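You operate a simulated robot arm through the tools that you are given. There is no shell and no other tool. Be economical: measure what you need, move in short steps, check, and stop when the job is done.

The job below is to be done with a simulated robot arm. You get a single attempt, and the scene is never put back.

Task
Pick the defects from the sorting tray into their marked pockets and tip the clean beans into the RIDGE tin.
Fine: two stones, two sticks, one black bean; the tray goes back.

Only the result counts: the job must be done as asked and must still hold three seconds after the hand-in. Knocking over, shifting, dropping, spilling or breaking anything else fails it.

Robot
A 6-joint arm with a two-finger parallel gripper, fixed in place. Base frame: the origin is at the foot of the arm, x ahead of it, y to its left, z up; the work surface is at about z = 88. Units: cm, degrees, N and s.
With the tool pointing down near the work surface it reaches from about 24 to 64 cm from the base axis. Its first joint turns from -66.0 to 66.0 degrees. Payload 2.7 kg.
The tool frame sits at the grasp point between the pads (the TCP): z along the fingers, y along the line on which they close. The tips reach 2.3 cm beyond it. Largest opening 9.4 cm; finger width 3.8, thickness 1; the body of the gripper, 5.4 by 9.6 cm, starts 3.9 cm behind the TCP.
Orientation is that of the tool frame in the base frame, as a unit quaternion [x, y, z, w]. With the fingers straight down and closing along the base's y, the tool's x points along the base's -x, its y along +y and its z along -z.

Tools
- The arm moves only by the tool send_rows. Its argument "deltas" is a list of rows, each a list of 7 numbers: the turn, a rotation vector about the tool's x, y, z in degrees, then the shift along the tool's x, y, z in cm, then the opening in per cent of the stroke, from 0 (shut) to 100 (fully open). In form: [[wx, wy, wz, x, y, z, claw], ...]. A call has 1 to 20 rows; each row shifts and turns the commanded pose from where the row before left it, along the tool's axes as they then stand. A row lasts 0.2 s, in which the tool goes at most 5 cm and 8.6 degrees; a call with a longer step from one row to the next is refused whole, and so is a gripper value outside its range. A pose out of reach is approached as far as the arm can. The call stops where the force on the tool passes 90 N (or 10 N more than at its start, if that is more) or the arm is blocked; 0.2 s more then pass. Each finger travels about 4.5 cm/s and halts on what it meets, pressing with about 27 N; the grip force reading is that of the motor and also rises with nothing between the fingers. The clock runs only during rows and for 0.2 s after the last one: add rows that do not move to give the fingers time. It gives the time, the measured TCP pose, the force on the tool (base axes), the opening and the grip force at its end, in the units of the frame above (readings bear some noise), with the torque about the TCP (base axes, N m) and any sound that the robot's microphone picked up.
- Cameras (640 x 400 px; columns grow to the right, rows downward): "scene" is fixed at [7.11, -42.86, 140.57]; the picture's right is [0.80, -0.60, 0.00], its down [-0.33, -0.45, -0.83] and it looks along [0.49, 0.67, -0.56] (base axes); focal length 302 px, centre (320, 200). "wrist" rides on the gripper at [8.7, 1.6, -7.4] in the tool frame; the picture's right is [-0.18, 0.98, 0.00], its down [-0.58, -0.11, -0.81] and it looks along [-0.79, -0.15, 0.59] (tool axes); focal length 243 px, centre (320, 200). There is no depth. A picture from a camera that has moved, and an enlarged one, comes with that camera's place and axes in the base frame and with its lens.
- grab_frame(camera): a new picture of that camera. The clock stands still meanwhile.
- enlarge(camera, box): a new picture of the part [left, top, right, bottom] of that camera's present view, enlarged. The clock stands still meanwhile.
- finish_job(): hands the job in; it is judged then, once.

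Go step by step. Nothing tells you positions but the pictures and the camera data: compare them with the known pose of the tool, close in by small moves and look again before you grip or let go. The budget is 120 turns and 76 pictures, counting those below and the enlarged ones. Unless the task says otherwise, let go and move clear before handing in, and close with one line.

The tools are called after "Emit:" as name(argument=value, ...) on one line, values as JSON. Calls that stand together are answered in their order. send_rows: Moves the arm, as the interface text tells. Its arguments: {"type":"object","properties":{"deltas":{"type":"array"}},"required":["deltas"]} The other tools are called the same way: grab_frame (camera) takes a picture; enlarge (camera, box) takes an enlarged picture of a part of a camera's view; finish_job () hands the job in.

At the start:

```text
time_s: 0.0
tcp_pos: [40.49, -2.75, 123.37]
orientation: [0.0, 1.0, 0.0, 0.001]
ft_force: [0.2, -0.7, 0.5]
torque: [-0.02, 0.02, 0.01]
gripper_width: 9.38
grasp_force: 0.1
```

scene: 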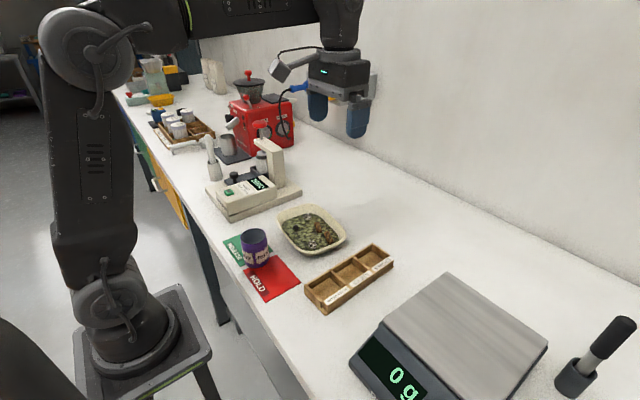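
wrist: 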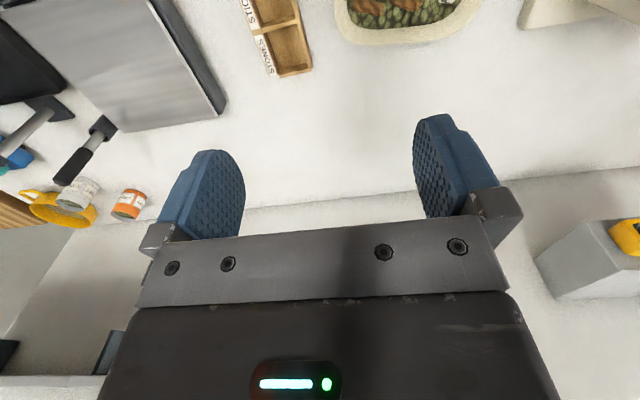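

I see the tray with beans, a pocketed box, a purple tin and some colored cards. First I'll enlarge those areas to identify the objects.

Emit:
enlarge(camera="scene", box=[260, 190, 360, 260])

Emit:
enlarge(camera="scene", box=[210, 220, 410, 320])

Emit:
enlarge(camera="scene", box=[110, 50, 310, 190])

```text
5.71 times, centred on (310, 225) of scene
camera zoom: at [7.11, -42.86, 140.57], right [0.8, -0.6, 0.0], down [-0.33, -0.45, -0.83], along [0.49, 0.67, -0.56], focal length 1727 px, centre (377, 57)
```

zoom: 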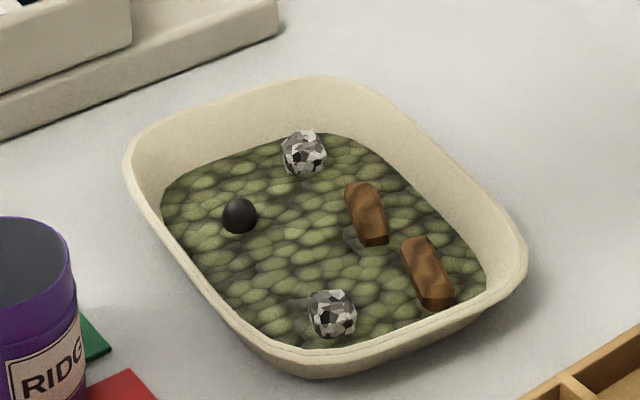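

```text
3.20 times, centred on (310, 270) of scene
camera zoom: at [7.11, -42.86, 140.57], right [0.8, -0.6, 0.0], down [-0.33, -0.45, -0.83], along [0.49, 0.67, -0.56], focal length 967 px, centre (352, -24)
```

zoom: 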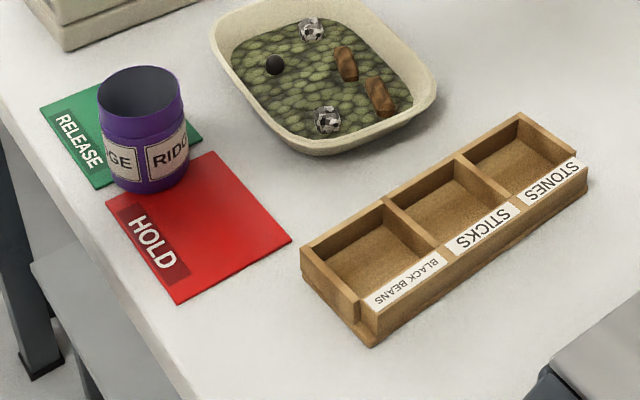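

```text
2.86 times, centred on (210, 120) of scene
camera zoom: at [7.11, -42.86, 140.57], right [0.8, -0.6, 0.0], down [-0.33, -0.45, -0.83], along [0.49, 0.67, -0.56], focal length 864 px, centre (634, 429)
```

zoom: 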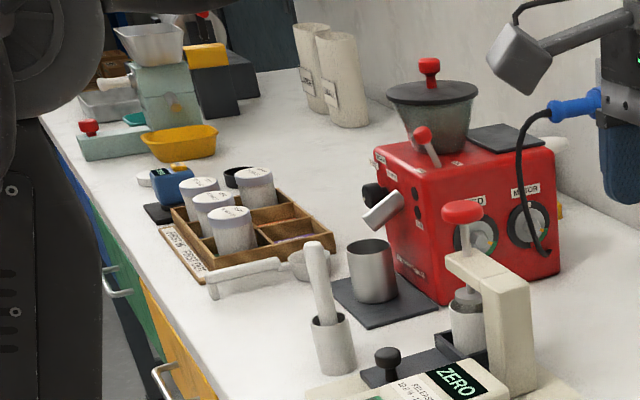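

The tray sits at about x 34–46, y −2–14, the pocket box at about y −9.5, and the tin at about (25, 7). I'll pull the arm back to look at them with the wrist camera.

Emit:
send_rows(deltas=[[0, 0, 0, 3.4, 1.5, 1, 100], [0, 0, 0, 3.4, 1.5, 1, 100], [0, 0, 0, 3.4, 1.5, 1, 100], [0, 0, 0, 3.3, 1.5, 1, 100]])

Emit:
grab_frame(camera="wrist")

```text
time_s: 1.0
tcp_pos: [27.14, 3.35, 119.28]
orientation: [0.0, 1.0, -0.001, 0.001]
ft_force: [0.0, 0.8, 0.5]
torque: [-0.01, -0.06, -0.01]
gripper_width: 9.4
grasp_force: 0.0
```

```text
70 pictures are left
camera wrist: at [18.38, 4.92, 126.64], right [0.18, 0.98, 0.0], down [0.58, -0.11, 0.81], along [0.79, -0.15, -0.59], focal length 243 px, centre (320, 200)
```

wrist: 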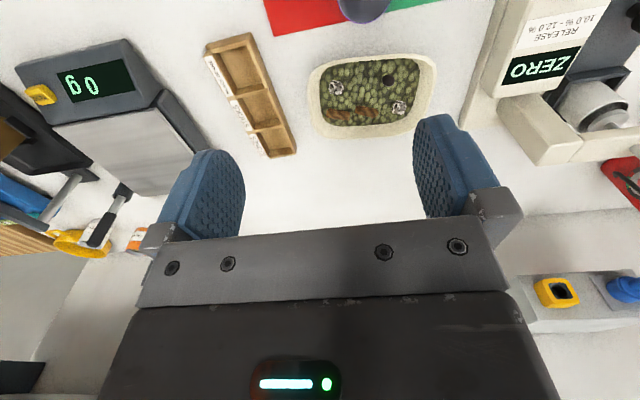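

The tray and box are both in the wrist view. I'll zoom in for accurate triangulation.

Emit:
enlarge(camera="wrist", box=[300, 40, 450, 145])

Emit:
enlarge(camera="wrist", box=[190, 0, 430, 160])

```text
3.81 times, centred on (375, 92) of wrist
camera zoom: at [18.38, 4.92, 126.64], right [0.18, 0.98, 0.0], down [0.58, -0.11, 0.81], along [0.79, -0.15, -0.59], focal length 924 px, centre (110, 610)
```

zoom: 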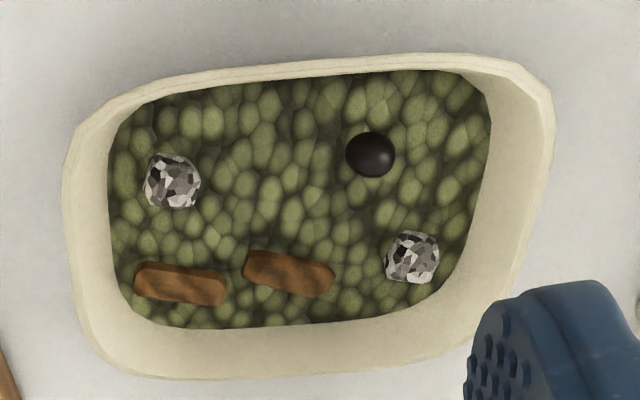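

```text
2.50 times, centred on (310, 80) of wrist
camera zoom: at [18.38, 4.92, 126.64], right [0.18, 0.98, 0.0], down [0.58, -0.11, 0.81], along [0.79, -0.15, -0.59], focal length 606 px, centre (345, 500)
```

zoom: 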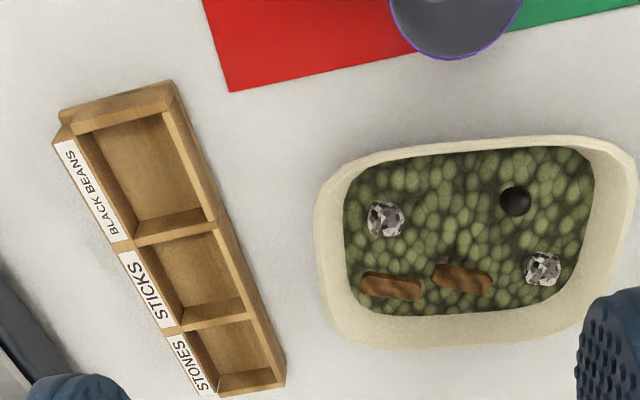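

Triangulated positions: black bean about (39.4, 11.8), stones about (39.0, 3.6) and (44.6, 13.9), sticks about (44.4, 8.3) and (44.1, 3.3), all near z 89.3. I'll hover over the black bean first.

Emit:
send_rows(deltas=[[0, 0, 0, -3.07, 2.11, 0, 70], [0, 0, 0, -3.07, 2.11, 0, 38], [0, 0, 0, -3.06, 2.11, 0, 38], [0, 0, 0, -3.06, 2.11, 0, 38], [0, 0, 0, 0, 0, 4.46, 38], [0, 0, 0, 0, 0, 4.46, 38], [0, 0, 0, 0, 0, 4.46, 38], [0, 0, 0, 0, 0, 4.46, 38], [0, 0, 0, 0, 0, 4, 38], [0, 0, 0, 0, 0, 0, 38]])

Emit:
grab_frame(camera="wrist")

Emit:
enlarge(camera="scene", box=[260, 175, 360, 245])

```text
time_s: 3.2
tcp_pos: [39.44, 11.83, 97.64]
orientation: [0.0, 1.0, 0.001, 0.001]
ft_force: [0.0, 0.5, 0.0]
torque: [0.03, 0.03, -0.03]
gripper_width: 3.58
grasp_force: 0.0
```

```text
67 pictures are left
camera wrist: at [30.69, 13.37, 104.88], right [0.18, 0.98, 0.0], down [0.58, -0.11, 0.81], along [0.79, -0.15, -0.59], focal length 243 px, centre (320, 200)
```

wrist: 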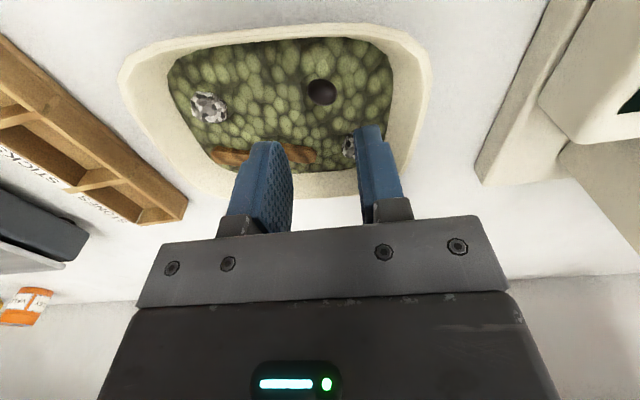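

```text
5.71 times, centred on (310, 210) of scene
camera zoom: at [7.11, -42.86, 140.57], right [0.8, -0.6, 0.0], down [-0.33, -0.45, -0.83], along [0.49, 0.67, -0.56], focal length 1727 px, centre (377, 143)
```

zoom: 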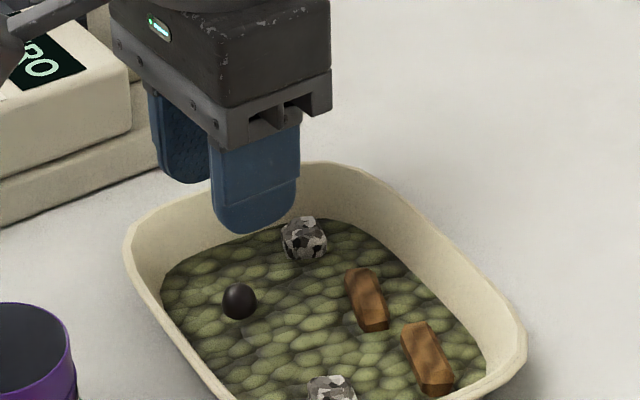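

The wrist ray puts the bean at (39.5, 11.8), directly under the TCP. I'll descend slowly now.

Emit:
send_rows(deltas=[[0, 0, 0, 0, 0, 3, 38], [0, 0, 0, 0, 0, 2, 38], [0, 0, 0, 0, 0, 0.6, 38], [0, 0, 0, 0, 0, 0, 38]])

Emit:
enlarge(camera="scene", box=[260, 190, 360, 260])

Emit:
enlarge(camera="wrist", box=[220, 80, 420, 220])

```text
time_s: 4.2
tcp_pos: [39.52, 11.79, 91.92]
orientation: [0.0, 1.0, 0.001, 0.0]
ft_force: [-0.4, -0.1, 0.0]
torque: [-0.01, 0.0, 0.01]
gripper_width: 3.57
grasp_force: 0.1
```

```text
5.71 times, centred on (310, 225) of scene
camera zoom: at [7.11, -42.86, 140.57], right [0.8, -0.6, 0.0], down [-0.33, -0.45, -0.83], along [0.49, 0.67, -0.56], focal length 1727 px, centre (377, 57)
```

zoom: 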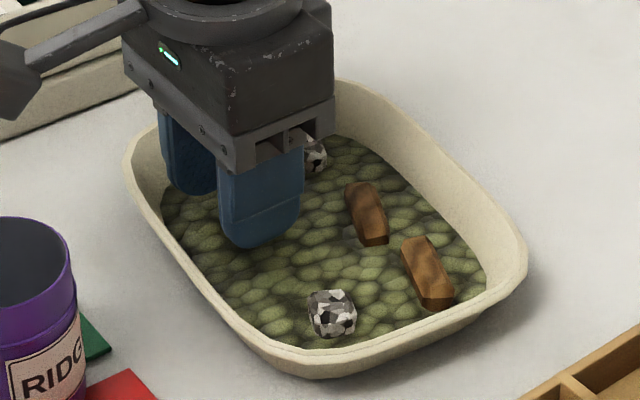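

```text
2.86 times, centred on (320, 150) of wrist
camera zoom: at [30.71, 13.31, 99.29], right [0.18, 0.98, 0.0], down [0.58, -0.11, 0.81], along [0.79, -0.15, -0.59], focal length 693 px, centre (320, 343)
```

zoom: 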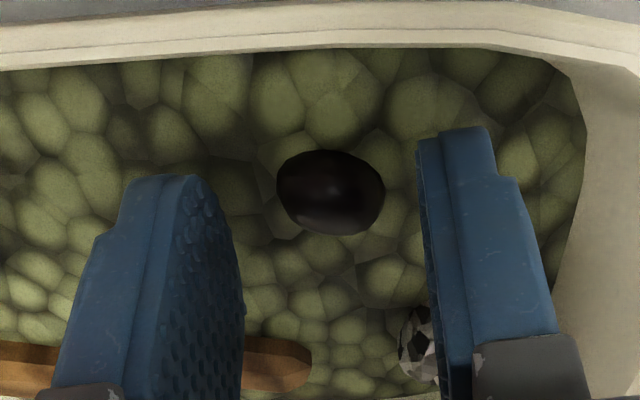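

The bean is between the fingers and nothing has been touched. I'll go down another 0.7 cm and close.

Emit:
send_rows(deltas=[[0, 0, 0, 0, 0, 0.4, 38], [0, 0, 0, 0, 0, 0.3, 38], [0, 0, 0, 0, 0, 0, 25], [0, 0, 0, 0, 0, 0, 8], [0, 0, 0, 0, 0, 0, 8], [0, 0, 0, 0, 0, 0, 8]])

```text
time_s: 5.6
tcp_pos: [39.4, 11.83, 91.24]
orientation: [0.0, 1.0, 0.0, 0.0]
ft_force: [0.6, 0.5, -0.7]
torque: [-0.03, -0.01, -0.02]
gripper_width: 1.4
grasp_force: 9.8
```

The grip stopped at 1.4 cm, so the bean is held. I'll lift and carry it over the BLACK BEANS pocket, then check.

Emit:
send_rows(deltas=[[0, 0, 0, 0, 0, -3, 5], [0, 0, 0, 0, 0, -4, 5], [0, 0, 0, 0, 0, -2, 5], [0, 0, 0, 1.1, -4.33, 0, 5], [0, 0, 0, 1.1, -4.33, 0, 5], [0, 0, 0, 1.1, -4.33, 0, 5], [0, 0, 0, 1.1, -4.33, 0, 5], [0, 0, 0, 1.1, -4.33, 0, 5], [0, 0, 0, 0, 0, 0, 5]])

Emit:
grab_frame(camera="wrist")

Emit:
enlarge(camera="scene", box=[270, 200, 410, 320])

```text
time_s: 7.6
tcp_pos: [33.88, -10.03, 100.27]
orientation: [0.0, 1.0, -0.001, 0.001]
ft_force: [-0.3, 0.4, -0.1]
torque: [-0.04, -0.04, 0.0]
gripper_width: 1.15
grasp_force: 10.2
```

```text
63 pictures are left
camera wrist: at [25.09, -8.45, 107.64], right [0.18, 0.98, 0.0], down [0.58, -0.11, 0.81], along [0.79, -0.15, -0.59], focal length 243 px, centre (320, 200)
```

wrist: 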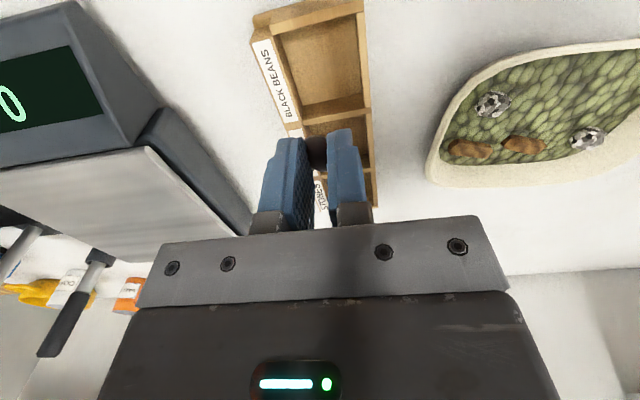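

```text
3.33 times, centred on (340, 260) of scene
camera zoom: at [7.11, -42.87, 140.57], right [0.8, -0.6, 0.0], down [-0.33, -0.45, -0.83], along [0.49, 0.67, -0.56], focal length 1007 px, centre (253, 0)
```

zoom: 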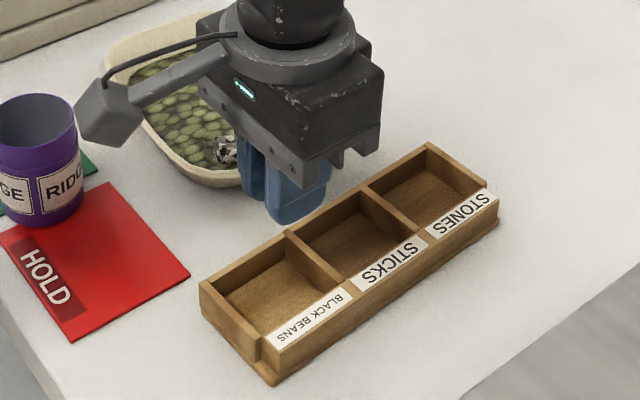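

The pocket centre is at (33.6, −9.7), and the pocket is big enough for the fingers. I'll lower in and release.

Emit:
send_rows(deltas=[[0, 0, 0, 0.25, 0.3, 3, 5], [0, 0, 0, 0, 0, 3, 5], [0, 0, 0, 0, 0, 1.8, 5], [0, 0, 0, 0, 0, 0.8, 5], [0, 0, 0, 0, 0, 0, 5], [0, 0, 0, 0, 0, 0, 22], [0, 0, 0, 0, 0, 0, 24], [0, 0, 0, 0, 0, 0, 24], [0, 0, 0, 0, 0, -3, 24], [0, 0, 0, 0, 0, -4, 24]])

Emit:
grab_frame(camera="wrist")

```text
time_s: 9.8
tcp_pos: [33.65, -9.79, 98.7]
orientation: [0.0, 1.0, 0.0, 0.0]
ft_force: [-0.6, -0.5, -0.1]
torque: [0.02, 0.01, -0.02]
gripper_width: 2.26
grasp_force: 0.1
```

```text
61 pictures are left
camera wrist: at [24.88, -8.23, 106.01], right [0.18, 0.98, 0.0], down [0.58, -0.11, 0.81], along [0.79, -0.15, -0.59], focal length 243 px, centre (320, 200)
```

wrist: 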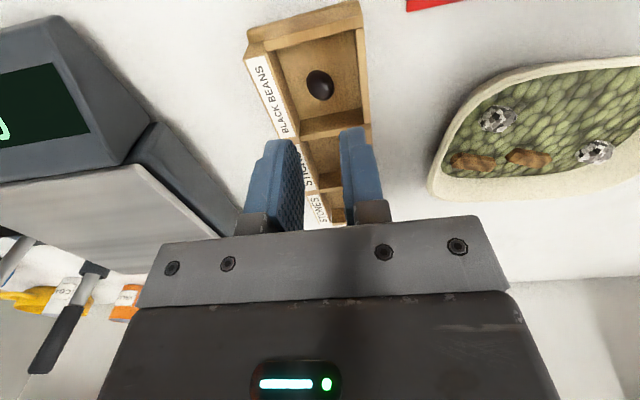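

The bean is in its pocket. Next I'll hover over stone A.

Emit:
send_rows(deltas=[[0, 0, 0, 0, 0, -2, 36], [0, 0, 0, -1.4, 3.4, 0, 36], [0, 0, 0, -1.4, 3.4, 0, 36], [0, 0, 0, -1.4, 3.4, 0, 36], [0, 0, 0, -1.3, 3.4, 0, 36], [0, 0, 0, 0, 0, 3, 36], [0, 0, 0, 0, 0, 3, 36], [0, 0, 0, 0, 0, 0, 36]])

Emit:
enlarge(camera="wrist", box=[200, 50, 440, 210])

```text
time_s: 11.6
tcp_pos: [38.88, 3.83, 94.51]
orientation: [-0.001, 1.0, 0.0, 0.0]
ft_force: [-1.7, -0.2, -0.2]
torque: [0.04, 0.0, -0.01]
gripper_width: 3.41
grasp_force: 0.0
```

```text
2.50 times, centred on (320, 130) of wrist
camera zoom: at [30.28, 5.5, 101.8], right [0.18, 0.98, 0.0], down [0.58, -0.11, 0.81], along [0.79, -0.15, -0.59], focal length 606 px, centre (320, 375)
```

zoom: 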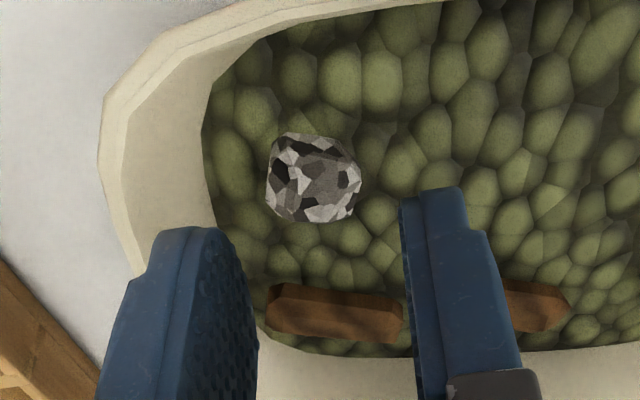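

The stone is at (39.2, 3.7) and about 2.2 cm wide. I'll shift slightly away from the wall, descend and grip.

Emit:
send_rows(deltas=[[0, 0, 0, -0.28, 0.17, 0, 35], [0, 0, 0, 0, 0, 1.6, 35], [0, 0, 0, 0, 0, 0.9, 35], [0, 0, 0, 0, 0, 0.7, 35], [0, 0, 0, 0, 0, 0, 35], [0, 0, 0, 0, 0, 0, 15], [0, 0, 0, 0, 0, 0, 15], [0, 0, 0, 0, 0, 0, 15]])

```text
time_s: 13.4
tcp_pos: [39.37, 4.14, 91.34]
orientation: [0.001, 1.0, 0.0, -0.001]
ft_force: [0.7, -0.2, 0.9]
torque: [-0.03, 0.03, -0.01]
gripper_width: 2.26
grasp_force: 10.2
```

The stone is gripped at 2.26 cm. I'll lift and carry it over the STONES pocket.

Emit:
send_rows(deltas=[[0, 0, 0, 0, 0, -3, 15], [0, 0, 0, 0, 0, -4, 15], [0, 0, 0, 0, 0, -1, 15], [0, 0, 0, -1.65, -3.46, 0, 15], [0, 0, 0, -1.65, -3.46, 0, 15], [0, 0, 0, -1.65, -3.46, 0, 15], [0, 0, 0, -1.68, -3.46, 0, 15], [0, 0, 0, 0, 0, 0, 15]])

Emit:
grab_frame(camera="wrist")

Emit:
enlarge(camera="scene", box=[290, 210, 410, 300])

```text
time_s: 15.2
tcp_pos: [46.17, -9.72, 99.39]
orientation: [0.0, 1.0, 0.001, 0.0]
ft_force: [0.0, -0.8, -0.7]
torque: [0.0, 0.01, 0.01]
gripper_width: 2.19
grasp_force: 10.0
```

```text
59 pictures are left
camera wrist: at [37.34, -8.15, 106.75], right [0.18, 0.98, 0.0], down [0.58, -0.11, 0.81], along [0.79, -0.15, -0.59], focal length 243 px, centre (320, 200)
```

wrist: 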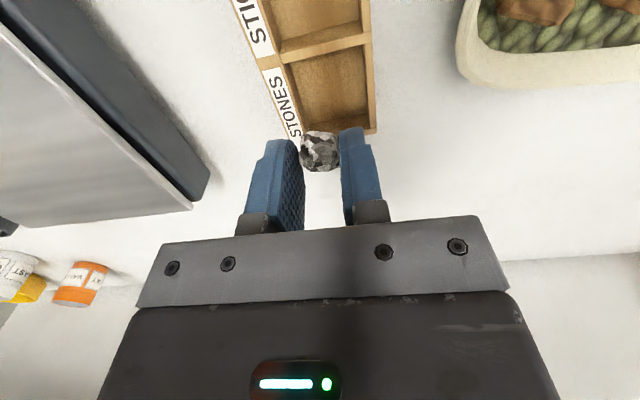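

```text
4.44 times, centred on (350, 255) of scene
camera zoom: at [7.11, -42.87, 140.57], right [0.8, -0.6, 0.0], down [-0.33, -0.45, -0.83], along [0.49, 0.67, -0.56], focal length 1343 px, centre (187, -44)
```

zoom: 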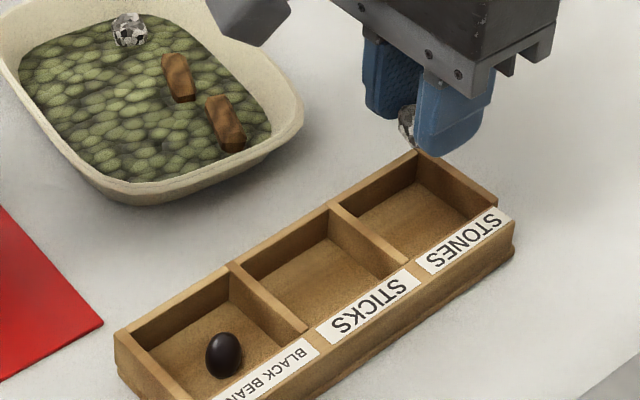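

The STONES pocket spans about x 44.1–50.2, y −11.7–−6.9. I'll place this stone at its near side.

Emit:
send_rows(deltas=[[0, 0, 0, -0.2, 0.2, 3, 15], [0, 0, 0, 0, 0, 3, 15], [0, 0, 0, 0, 0, 1, 15], [0, 0, 0, 0, 0, 0.6, 15], [0, 0, 0, 0, 0, 0, 15], [0, 0, 0, 0, 0, 0, 33], [0, 0, 0, 0, 0, 0, 33], [0, 0, 0, 0, 0, 0, 33], [0, 0, 0, 0, 0, -3, 33], [0, 0, 0, 0, 0, -4, 33], [0, 0, 0, 0, 0, -1, 33]])

Emit:
enlarge(camera="scene", box=[290, 210, 410, 300])

```text
time_s: 17.6
tcp_pos: [46.25, -9.59, 100.01]
orientation: [0.0, 1.0, 0.0, 0.0]
ft_force: [-0.3, 0.5, -0.2]
torque: [0.0, 0.01, -0.01]
gripper_width: 3.12
grasp_force: 0.0
```

```text
4.44 times, centred on (350, 255) of scene
camera zoom: at [7.11, -42.86, 140.57], right [0.8, -0.6, 0.0], down [-0.33, -0.45, -0.83], along [0.49, 0.67, -0.56], focal length 1343 px, centre (187, -44)
```

zoom: 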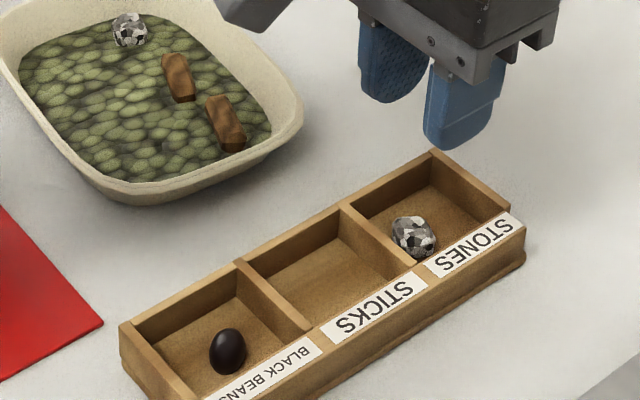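

The stone is in its pocket, but the box shifted slightly as the fingers opened. I'll open less in future and restore the box's pose later by gripping it across its width. Next I'll go over stone B.

Emit:
send_rows(deltas=[[0, 0, 0, 0.53, 4.64, 0, 35], [0, 0, 0, 0.53, 4.64, 0, 35], [0, 0, 0, 0.53, 4.64, 0, 35], [0, 0, 0, 0.53, 4.64, 0, 35], [0, 0, 0, 0.53, 4.64, 0, 35], [0, 0, 0, 0, 0, 3, 35], [0, 0, 0, 0, 0, 2, 35], [0, 0, 0, 0, 0, 0, 35]])

Emit:
enlarge(camera="wrist", box=[200, 50, 440, 210])

```text
time_s: 19.4
tcp_pos: [43.54, 13.45, 94.93]
orientation: [0.001, 1.0, 0.0, 0.001]
ft_force: [0.1, 0.3, -0.4]
torque: [-0.01, 0.02, -0.03]
gripper_width: 3.29
grasp_force: 0.0
```

```text
2.50 times, centred on (320, 130) of wrist
camera zoom: at [34.86, 15.02, 102.27], right [0.18, 0.98, 0.0], down [0.58, -0.11, 0.81], along [0.79, -0.15, -0.59], focal length 606 px, centre (320, 375)
```

zoom: 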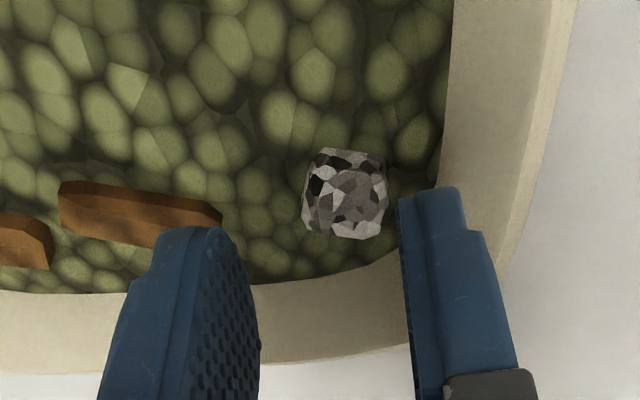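

Stone B is at (44.7, 13.9), close to the corner. I'll approach with a narrower opening, offset from the corner.

Emit:
send_rows(deltas=[[0, 0, 0, 0.24, 0.15, 0, 32], [0, 0, 0, 0, 0, 1.6, 32], [0, 0, 0, 0, 0, 0.8, 32], [0, 0, 0, 0, 0, 0, 32]])

Emit:
enlarge(camera="wrist", box=[220, 80, 420, 220])

```text
time_s: 20.4
tcp_pos: [43.41, 13.72, 92.34]
orientation: [0.0, 1.0, 0.0, 0.0]
ft_force: [0.2, 0.4, 0.5]
torque: [-0.01, -0.03, 0.01]
gripper_width: 3.04
grasp_force: 0.0
```

```text
2.86 times, centred on (320, 150) of wrist
camera zoom: at [34.65, 15.33, 99.71], right [0.18, 0.98, 0.0], down [0.58, -0.11, 0.81], along [0.79, -0.15, -0.59], focal length 693 px, centre (320, 343)
```

zoom: 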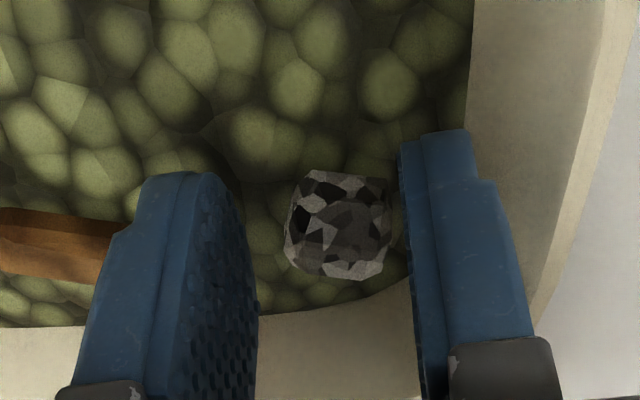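

The stone is between the fingers with clearance. I'll descend the last bit and close.

Emit:
send_rows(deltas=[[0, 0, 0, 0, -0.1, 0.4, 32], [0, 0, 0, 0, 0, 0.35, 32], [0, 0, 0, 0, 0, 0, 14], [0, 0, 0, 0, 0, 0, 14], [0, 0, 0, 0, 0, 0, 14]])

```text
time_s: 21.6
tcp_pos: [43.41, 13.73, 91.7]
orientation: [0.001, 1.0, 0.0, 0.0]
ft_force: [-0.2, 0.1, 0.6]
torque: [-0.01, -0.03, 0.0]
gripper_width: 2.07
grasp_force: 10.3
```

Gripped at 2.07 cm. I'll lift and carry it to the STONES pocket for a look.

Emit:
send_rows(deltas=[[0, 0, 0, 0, 0, -3, 14], [0, 0, 0, 0, 0, -4, 14], [0, 0, 0, 0, 0, -1.5, 14], [0, 0, 0, -0.8, -4.64, 0, 14], [0, 0, 0, -0.8, -4.64, 0, 14], [0, 0, 0, -0.8, -4.64, 0, 14], [0, 0, 0, -0.8, -4.64, 0, 14], [0, 0, 0, -0.8, -4.64, 0, 14], [0, 0, 0, 0, 0, 0, 14]])

Emit:
grab_frame(camera="wrist")

Emit:
enlarge(camera="scene", box=[290, 210, 410, 300])

```text
time_s: 23.6
tcp_pos: [47.37, -9.48, 100.24]
orientation: [0.0, 1.0, 0.0, 0.0]
ft_force: [0.4, -0.2, -0.3]
torque: [-0.01, 0.0, 0.0]
gripper_width: 2.09
grasp_force: 10.1
```

```text
54 pictures are left
camera wrist: at [38.64, -7.86, 107.53], right [0.18, 0.98, 0.0], down [0.58, -0.11, 0.81], along [0.79, -0.15, -0.59], focal length 243 px, centre (320, 200)
```

wrist: 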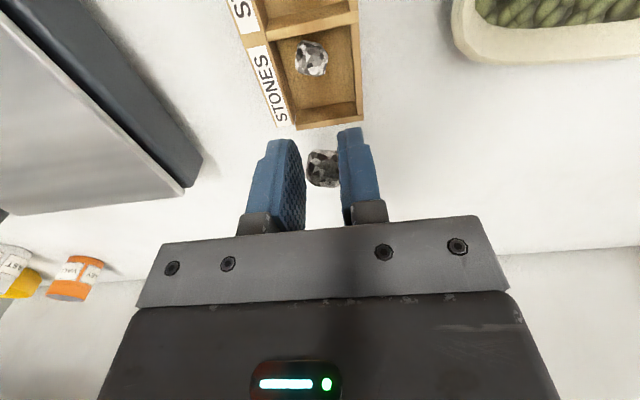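

```text
4.44 times, centred on (350, 255) of scene
camera zoom: at [7.11, -42.87, 140.57], right [0.8, -0.6, 0.0], down [-0.33, -0.45, -0.83], along [0.49, 0.67, -0.56], focal length 1343 px, centre (187, -44)
```

zoom: 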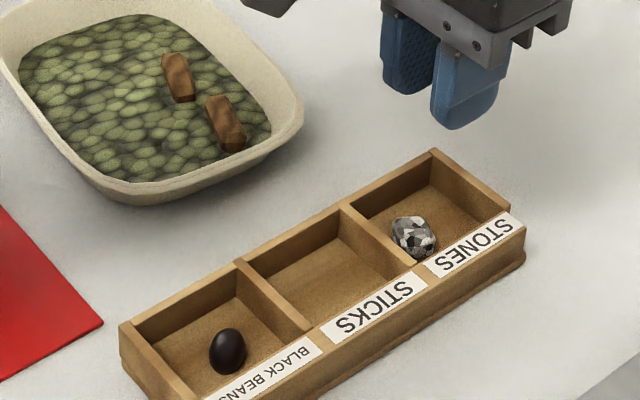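

The pocket now spans about x 44.6–50.8, y −11.95–−7.0, and stone 1 takes up its near part. I'll release stone B at the far part, with the fingertips just above stone 1 and only a small opening.

Emit:
send_rows(deltas=[[0, 0, 0, -0.55, 0.03, 3, 14], [0, 0, 0, 0, 0, 3, 14], [0, 0, 0, 0, 0, 0.94, 14], [0, 0, 0, 0, 0, 0, 14]])

Emit:
enlarge(camera="wrist", box=[220, 50, 420, 190])

Emit:
enlarge(camera="scene", box=[290, 210, 410, 300])

```text
time_s: 24.6
tcp_pos: [48.04, -9.25, 93.21]
orientation: [0.0, 1.0, 0.0, 0.0]
ft_force: [0.7, 0.2, -1.0]
torque: [0.0, 0.0, 0.01]
gripper_width: 2.11
grasp_force: 9.7
```

```text
2.86 times, centred on (320, 120) of wrist
camera zoom: at [39.27, -7.72, 100.56], right [0.18, 0.98, 0.0], down [0.58, -0.11, 0.81], along [0.79, -0.15, -0.59], focal length 693 px, centre (320, 429)
```

zoom: 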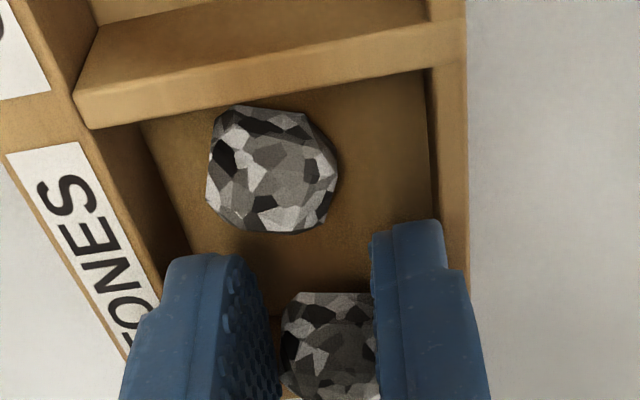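

```text
4.44 times, centred on (350, 255) of scene
camera zoom: at [7.11, -42.86, 140.57], right [0.8, -0.6, 0.0], down [-0.33, -0.45, -0.83], along [0.49, 0.67, -0.56], focal length 1343 px, centre (187, -44)
```

zoom: 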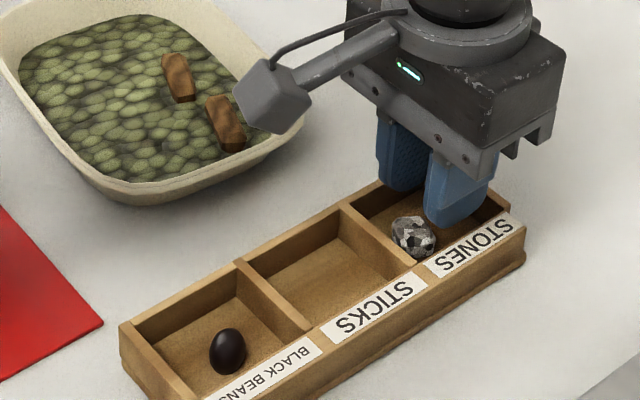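

The stone is well positioned and the box hasn't moved. I'll recentre by 0.2 cm, open slightly and lift.

Emit:
send_rows(deltas=[[0, 0, 0, 0, -0.2, 0, 14], [0, 0, 0, 0, 0, 0, 20], [0, 0, 0, 0, 0, 0, 26], [0, 0, 0, 0, 0, 0, 26], [0, 0, 0, 0, 0, -2, 26], [0, 0, 0, 0, 0, -4, 26], [0, 0, 0, 0, 0, -2, 26]])

Emit:
enlarge(camera="scene", box=[290, 210, 410, 300])

```text
time_s: 26.2
tcp_pos: [47.81, -9.72, 101.44]
orientation: [0.001, 1.0, 0.0, 0.0]
ft_force: [0.2, 0.1, 0.1]
torque: [0.02, 0.0, 0.03]
gripper_width: 2.44
grasp_force: 0.1
```

```text
4.44 times, centred on (350, 255) of scene
camera zoom: at [7.11, -42.86, 140.57], right [0.8, -0.6, 0.0], down [-0.33, -0.45, -0.83], along [0.49, 0.67, -0.56], focal length 1343 px, centre (187, -44)
```

zoom: 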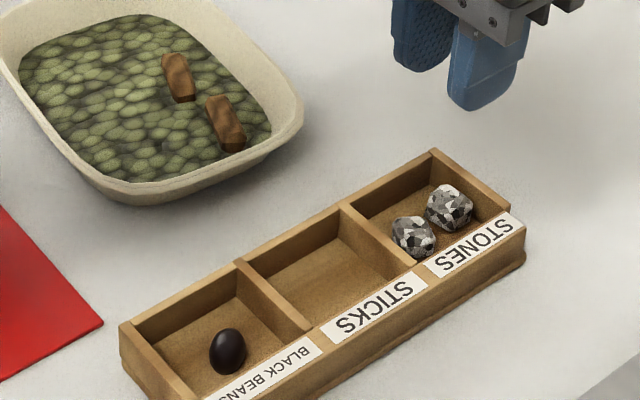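

All three are in place. Next is stick 1: I'll move above it and yaw the tool about 75° so the fingers close across the stick.

Emit:
send_rows(deltas=[[0, 0, 0, 0.87, 4.57, 0, 30], [0, 0, 0, 0.87, 4.57, 0, 30], [0, 0, 0, 0.87, 4.57, 0, 30], [0, 0, 0, 0.87, 4.57, 0, 30], [0, 0, -8.4, 0, 0, 0, 30], [0, 0, -8.4, 0, 0, 0, 30], [0, 0, -8.4, 0, 0, 0, 30], [0, 0, -8.4, 0, 0, 0, 30], [0, 0, -8.4, 0, 0, 0, 30], [0, 0, -8.4, 0, 0, 0, 30], [0, 0, -8.4, 0, 0, 0, 30], [0, 0, -8.4, 0, 0, 0, 30], [0, 0, -7.8, 0, 0, 0, 30], [0, 0, 0, 0, 0, 3, 30], [0, 0, 0, 0, 0, 3, 30], [0, 0, 0, 0, 0, 0, 30]])

Emit:
enlarge(camera="wrist", box=[200, 50, 440, 210])

```text
time_s: 29.6
tcp_pos: [44.29, 8.58, 95.38]
orientation: [-0.609, 0.793, 0.0, 0.0]
ft_force: [0.3, -0.5, 0.4]
torque: [0.01, 0.01, 0.01]
gripper_width: 2.81
grasp_force: 0.2
```

```text
2.50 times, centred on (320, 130) of wrist
camera zoom: at [40.46, 0.58, 102.61], right [-0.9, 0.43, 0.0], down [0.26, 0.53, 0.81], along [0.35, 0.73, -0.59], focal length 606 px, centre (320, 375)
```

zoom: 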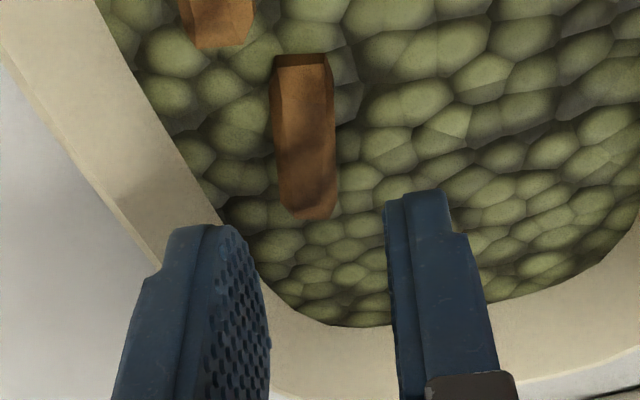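

Stick 1 is centred at (44.4, 8.1). I'll make a slight correction, descend and grip.

Emit:
send_rows(deltas=[[0, 0, 0, 0.25, 0, 1.5, 29], [0, 0, 0, 0, 0, 1.2, 29], [0, 0, 0, 0, 0, 0.7, 29], [0, 0, 0, 0, 0, 0.5, 29], [0, 0, 0, 0, 0, 0, 29], [0, 0, 0, 0, 0, 0, 8], [0, 0, 0, 0, 0, 0, 6], [0, 0, 0, 0, 0, 0, 6]])

Emit:
enlarge(camera="wrist", box=[220, 80, 420, 220])

```text
time_s: 31.4
tcp_pos: [44.31, 8.26, 91.38]
orientation: [-0.608, 0.794, 0.0, 0.0]
ft_force: [1.3, 0.4, -0.6]
torque: [0.03, -0.01, -0.01]
gripper_width: 1.33
grasp_force: 10.0
```

```text
2.86 times, centred on (320, 150) of wrist
camera zoom: at [40.38, 0.38, 98.73], right [-0.9, 0.43, 0.0], down [0.26, 0.53, 0.81], along [0.35, 0.73, -0.59], focal length 693 px, centre (320, 343)
```

zoom: 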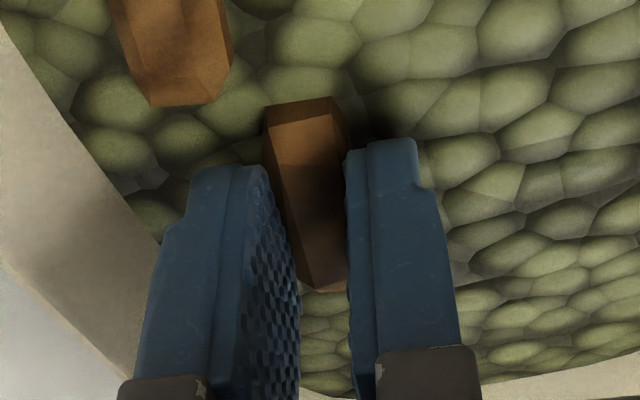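

Stick 1 is gripped at 1.33 cm. I'll lift, square the yaw to the box and move over the STICKS pocket.

Emit:
send_rows(deltas=[[0, 0, 0, 0, 0, -3, 6], [0, 0, 0, 0, 0, -4, 6], [0, 0, 0, 0, 0, -2, 6], [0, 0, -7.5, 0, 0, 0, 6], [0, 0, -7.5, 0, 0, 0, 6], [0, 0, 0, 4.5, 1.1, 0, 6], [0, 0, 0, 4.5, 1.1, 0, 6], [0, 0, 0, 4.5, 1.1, 0, 6], [0, 0, 0, 4.4, 1.1, 0, 6], [0, 0, 0, 0, 0, 0, 6]])

Emit:
grab_frame(camera="wrist")

Emit:
enlarge(camera="scene", box=[290, 210, 410, 300])

```text
time_s: 33.6
tcp_pos: [39.87, -9.54, 100.14]
orientation: [-0.707, 0.707, -0.001, 0.0]
ft_force: [0.5, 0.4, 0.7]
torque: [-0.01, 0.01, 0.0]
gripper_width: 1.32
grasp_force: 10.3
```

```text
47 pictures are left
camera wrist: at [38.24, -18.19, 107.55], right [-0.98, 0.18, 0.0], down [0.11, 0.58, 0.81], along [0.15, 0.79, -0.59], focal length 243 px, centre (320, 200)
```

wrist: 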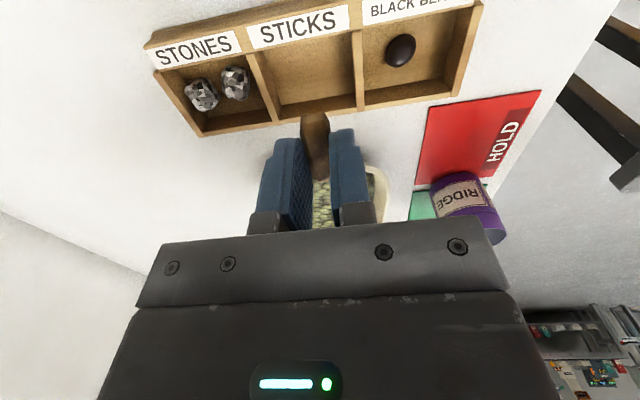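

```text
4.44 times, centred on (350, 255) of scene
camera zoom: at [7.11, -42.87, 140.57], right [0.8, -0.6, 0.0], down [-0.33, -0.45, -0.83], along [0.49, 0.67, -0.56], focal length 1343 px, centre (187, -44)
```

zoom: 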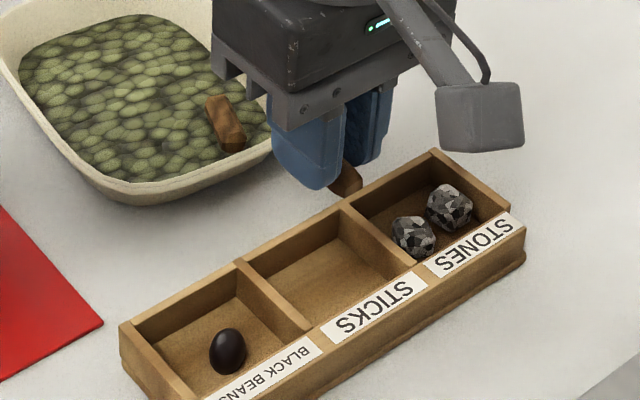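

The STICKS pocket spans about x 37.4–43.5, y −12.1–−7.4. I'll lower stick 1 at its low-x side and open by a small amount.

Emit:
send_rows(deltas=[[0, 0, 0, 0.2, 0.3, 2.5, 6], [0, 0, 0, 0, 0, 2.5, 6], [0, 0, 0, 0, 0, 2, 6], [0, 0, 0, 0, 0, 0, 6]])

Emit:
enlarge(camera="wrist", box=[200, 50, 440, 210])

```text
time_s: 34.6
tcp_pos: [39.86, -9.77, 93.39]
orientation: [-0.707, 0.707, -0.001, 0.0]
ft_force: [-0.3, 0.1, 1.1]
torque: [0.0, 0.01, 0.02]
gripper_width: 1.33
grasp_force: 9.5
```

```text
2.50 times, centred on (320, 130) of wrist
camera zoom: at [38.14, -18.41, 100.68], right [-0.98, 0.18, 0.0], down [0.11, 0.58, 0.81], along [0.15, 0.79, -0.59], focal length 606 px, centre (320, 375)
```

zoom: 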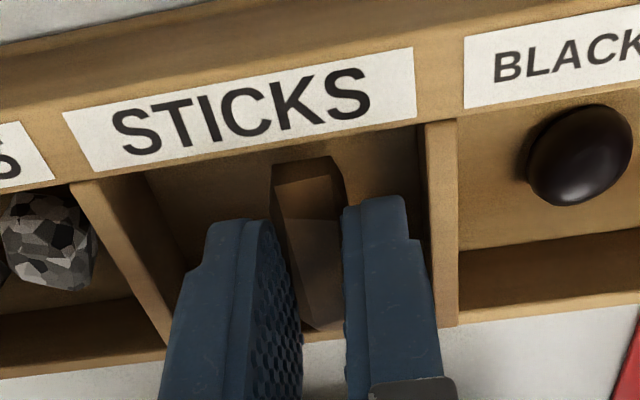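

The stick is inside the pocket. I'll lower the rest of the way and release with a small opening.

Emit:
send_rows(deltas=[[0, 0, 0, 0, 0.1, 0.8, 6], [0, 0, 0, 0, 0, 0.7, 6], [0, 0, 0, 0, 0, 0, 6], [0, 0, 0, 0, 0, 0, 19], [0, 0, 0, 0, 0, 0, 19], [0, 0, 0, 0, 0, -2, 19], [0, 0, 0, 0, 0, -4, 19], [0, 0, 0, 0, 0, -3, 19]])

Emit:
enlarge(camera="scene", box=[290, 210, 410, 300])

```text
time_s: 36.4
tcp_pos: [39.68, -9.71, 100.76]
orientation: [0.707, -0.707, 0.0, 0.0]
ft_force: [-0.8, -0.2, 0.1]
torque: [0.02, -0.02, 0.03]
gripper_width: 1.76
grasp_force: 0.1
```

```text
4.44 times, centred on (350, 255) of scene
camera zoom: at [7.11, -42.86, 140.57], right [0.8, -0.6, 0.0], down [-0.33, -0.45, -0.83], along [0.49, 0.67, -0.56], focal length 1343 px, centre (187, -44)
```

zoom: 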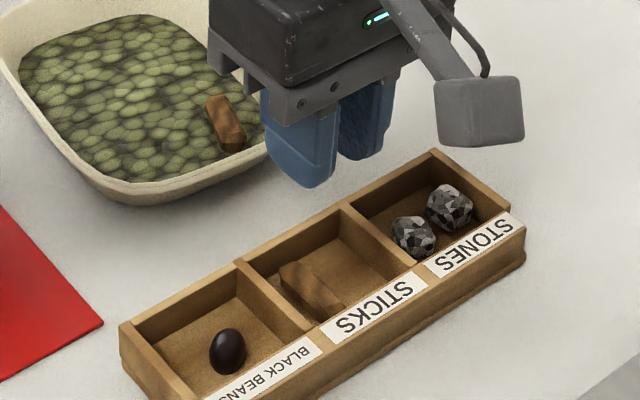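

Stick 1 is in and the box hasn't moved further. I'll go over stick 2.

Emit:
send_rows(deltas=[[0, 0, 0, -3.5, -1.2, 0, 29], [0, 0, 0, -3.5, -1.2, 0, 29], [0, 0, 0, -3.5, -1.2, 0, 29], [0, 0, 0, -3.4, -1.2, 0, 29], [0, 0, 7.5, 0, 0, 0, 29], [0, 0, 7.5, 0, 0, 0, 29], [0, 0, 0, 0, 0, 3, 29], [0, 0, 0, 0, 0, 2.6, 29], [0, 0, 0, 0, 0, 0, 29]])

Emit:
enlarge(camera="wrist", box=[200, 50, 440, 210])

```text
time_s: 38.4
tcp_pos: [44.45, 4.2, 95.09]
orientation: [-0.608, 0.794, -0.001, 0.0]
ft_force: [-0.2, 0.5, 0.1]
torque: [-0.01, 0.03, -0.01]
gripper_width: 2.72
grasp_force: 0.1
```

```text
2.50 times, centred on (320, 130) of wrist
camera zoom: at [40.46, -3.88, 102.48], right [-0.9, 0.43, 0.0], down [0.26, 0.53, 0.81], along [0.35, 0.73, -0.59], focal length 606 px, centre (320, 375)
```

zoom: 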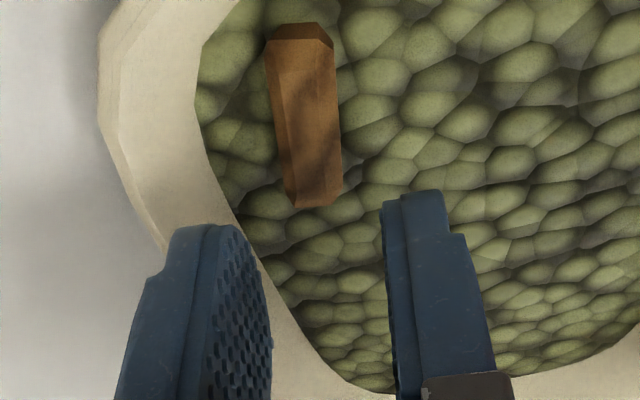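

Stick 2 is centred at (44.1, 3.1). I'll grip it off-centre, clear of the corner, then check before regripping in the open.

Emit:
send_rows(deltas=[[0, 0, 0, 0, 0.27, 1.5, 28], [0, 0, 0, 0, 0, 1.2, 28], [0, 0, 0, 0, 0, 0.6, 28], [0, 0, 0, 0, 0, 0.4, 28], [0, 0, 0, 0, 0, 0, 28], [0, 0, 0, 0, 0, 0, 8], [0, 0, 0, 0, 0, 0, 6], [0, 0, 0, 0, 0, 0, 6]])

Emit:
enlarge(camera="wrist", box=[200, 50, 440, 210])

```text
time_s: 40.2
tcp_pos: [44.3, 4.25, 91.46]
orientation: [-0.609, 0.793, 0.0, 0.0]
ft_force: [-0.1, 1.0, -0.5]
torque: [0.02, 0.02, -0.04]
gripper_width: 1.31
grasp_force: 9.3
```

```text
2.50 times, centred on (320, 130) of wrist
camera zoom: at [40.28, -3.72, 98.86], right [-0.9, 0.43, 0.0], down [0.26, 0.53, 0.81], along [0.35, 0.73, -0.59], focal length 606 px, centre (320, 375)
```

zoom: 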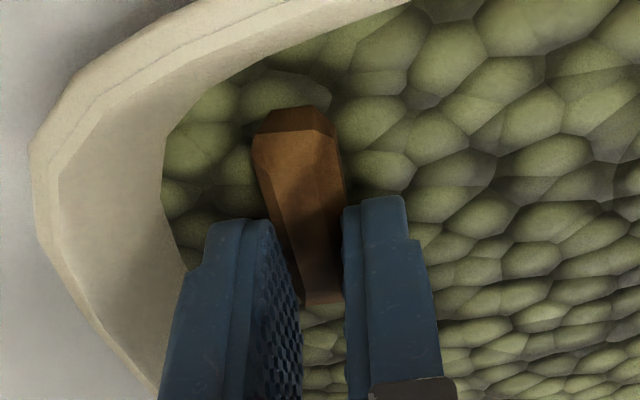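

Held. I'll carry it to the open middle of the tray, set it down, shift about 1.1 cm toward its centre and regrip.

Emit:
send_rows(deltas=[[0, 0, 0, 0, 0, -0.6, 6], [0, 0, 0, 0, 0, -0.6, 6], [0, 0, 0, -1.36, 1.66, 0, 6], [0, 0, 0, -1.36, 1.66, 0, 6], [0, 0, 0, 0, 0, 0.6, 6], [0, 0, 0, 0, 0, 0.6, 6], [0, 0, 0, 0, 0, 0, 24], [0, 0, 0, 0, 0, 0, 24], [0, 0, 0, 0.55, 0, 0, 24], [0, 0, 0, 0.55, 0, 0, 24], [0, 0, 0, 0, 0, 0, 24]])

Emit:
enlarge(camera="wrist", box=[200, 50, 440, 210])

```text
time_s: 42.6
tcp_pos: [41.37, 6.63, 91.56]
orientation: [-0.609, 0.794, 0.001, 0.0]
ft_force: [-0.2, -0.7, -0.4]
torque: [0.01, 0.01, -0.02]
gripper_width: 2.28
grasp_force: 0.0
```

```text
2.50 times, centred on (320, 130) of wrist
camera zoom: at [37.51, -1.38, 98.87], right [-0.9, 0.43, 0.0], down [0.26, 0.53, 0.81], along [0.35, 0.73, -0.59], focal length 606 px, centre (320, 375)
```

zoom: 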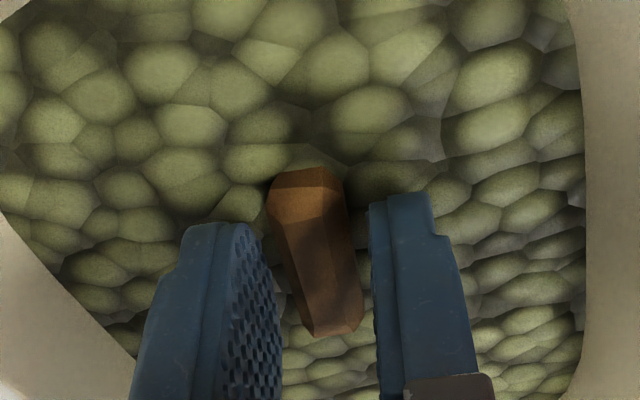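

The stick is now centred between the fingers. I'll grip, lift and take it to the STICKS pocket.

Emit:
send_rows(deltas=[[0, 0, 0, 0, 0, 0, 6], [0, 0, 0, 0, 0, 0, 6], [0, 0, 0, 0, 0, 0, 6], [0, 0, 0, 0, 0, -3, 6], [0, 0, 0, 0, 0, -4, 6], [0, 0, 0, 0, 0, -2, 6], [0, 0, -7.5, 0, 0, 0, 6], [0, 0, -7.5, 0, 0, 0, 6], [0, 0, 0, 4.1, -0.1, 0, 6], [0, 0, 0, 4.1, -0.1, 0, 6], [0, 0, 0, 4.1, -0.1, 0, 6], [0, 0, 0, 4.1, -0.1, 0, 6], [0, 0, 0, 0, 0, 3, 6], [0, 0, 0, 0, 0, 3, 6], [0, 0, 0, 0, 0, 0, 6]])

Emit:
enlarge(camera="wrist", box=[200, 50, 440, 210])

Emit:
enlarge(camera="scene", box=[290, 210, 410, 300])

```text
time_s: 45.8
tcp_pos: [41.52, -9.8, 94.27]
orientation: [-0.707, 0.707, 0.0, 0.0]
ft_force: [0.4, 0.1, 0.0]
torque: [-0.03, -0.01, 0.01]
gripper_width: 1.33
grasp_force: 10.1
```

```text
2.50 times, centred on (320, 130) of wrist
camera zoom: at [39.9, -18.54, 101.6], right [-0.98, 0.18, 0.0], down [0.11, 0.58, 0.81], along [0.15, 0.79, -0.59], focal length 606 px, centre (320, 375)
```

zoom: 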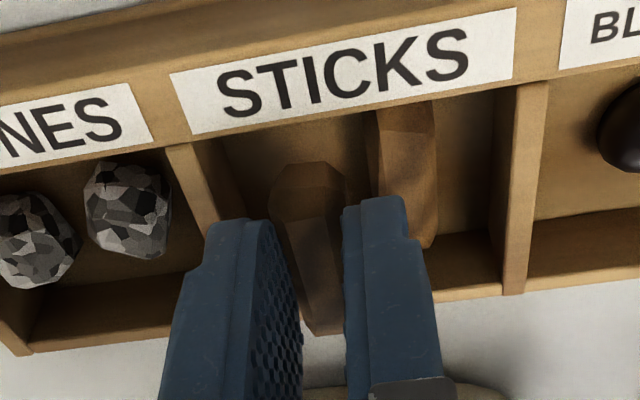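

```text
4.44 times, centred on (350, 255) of scene
camera zoom: at [7.11, -42.86, 140.57], right [0.8, -0.6, 0.0], down [-0.33, -0.45, -0.83], along [0.49, 0.67, -0.56], focal length 1343 px, centre (187, -44)
```

zoom: 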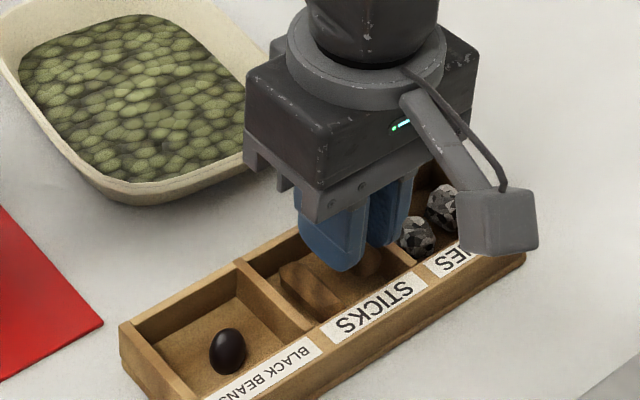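

Clear of everything so far. I'll lower so the low-x finger stays just above stick 1, then release.

Emit:
send_rows(deltas=[[0, 0, 0, 0, -0.15, 0.7, 6], [0, 0, 0, 0, 0, 0.7, 6], [0, 0, 0, 0, 0, 0, 6], [0, 0, 0, 0, 0, 0, 19], [0, 0, 0, 0, 0, 0, 19], [0, 0, 0, 0, 0, -2, 19], [0, 0, 0, 0, 0, -4, 19], [0, 0, 0, 0, 0, -3, 19], [0, 0, 0, 0, 0, -3, 19]])

Emit:
enlarge(camera="scene", box=[290, 210, 410, 300])

Emit:
grab_frame(camera="wrist")

```text
time_s: 47.8
tcp_pos: [41.55, -9.73, 105.09]
orientation: [0.707, -0.707, -0.001, 0.0]
ft_force: [0.6, -0.3, 0.1]
torque: [0.02, 0.03, -0.03]
gripper_width: 1.79
grasp_force: 0.1
```

```text
4.44 times, centred on (350, 255) of scene
camera zoom: at [7.11, -42.86, 140.57], right [0.8, -0.6, 0.0], down [-0.33, -0.45, -0.83], along [0.49, 0.67, -0.56], focal length 1343 px, centre (187, -44)
```

zoom: 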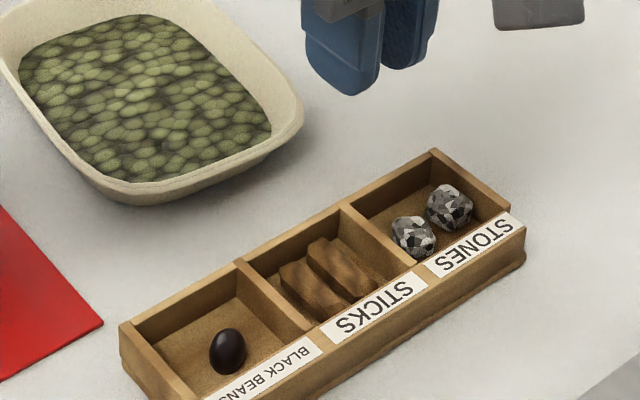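

```text
37 pictures are left
camera wrist: at [39.97, -18.46, 112.47], right [-0.98, 0.18, 0.0], down [0.11, 0.58, 0.81], along [0.15, 0.79, -0.59], focal length 243 px, centre (320, 200)
```

wrist: 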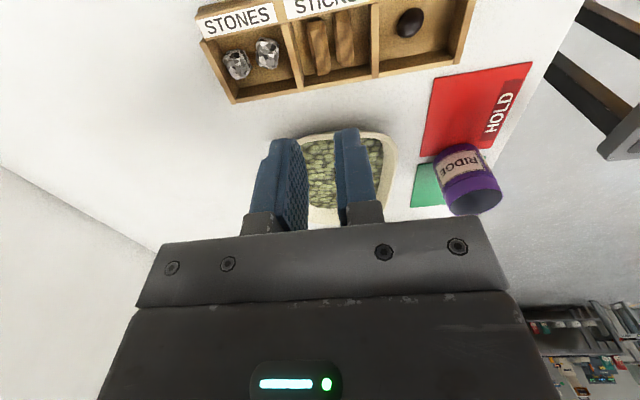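

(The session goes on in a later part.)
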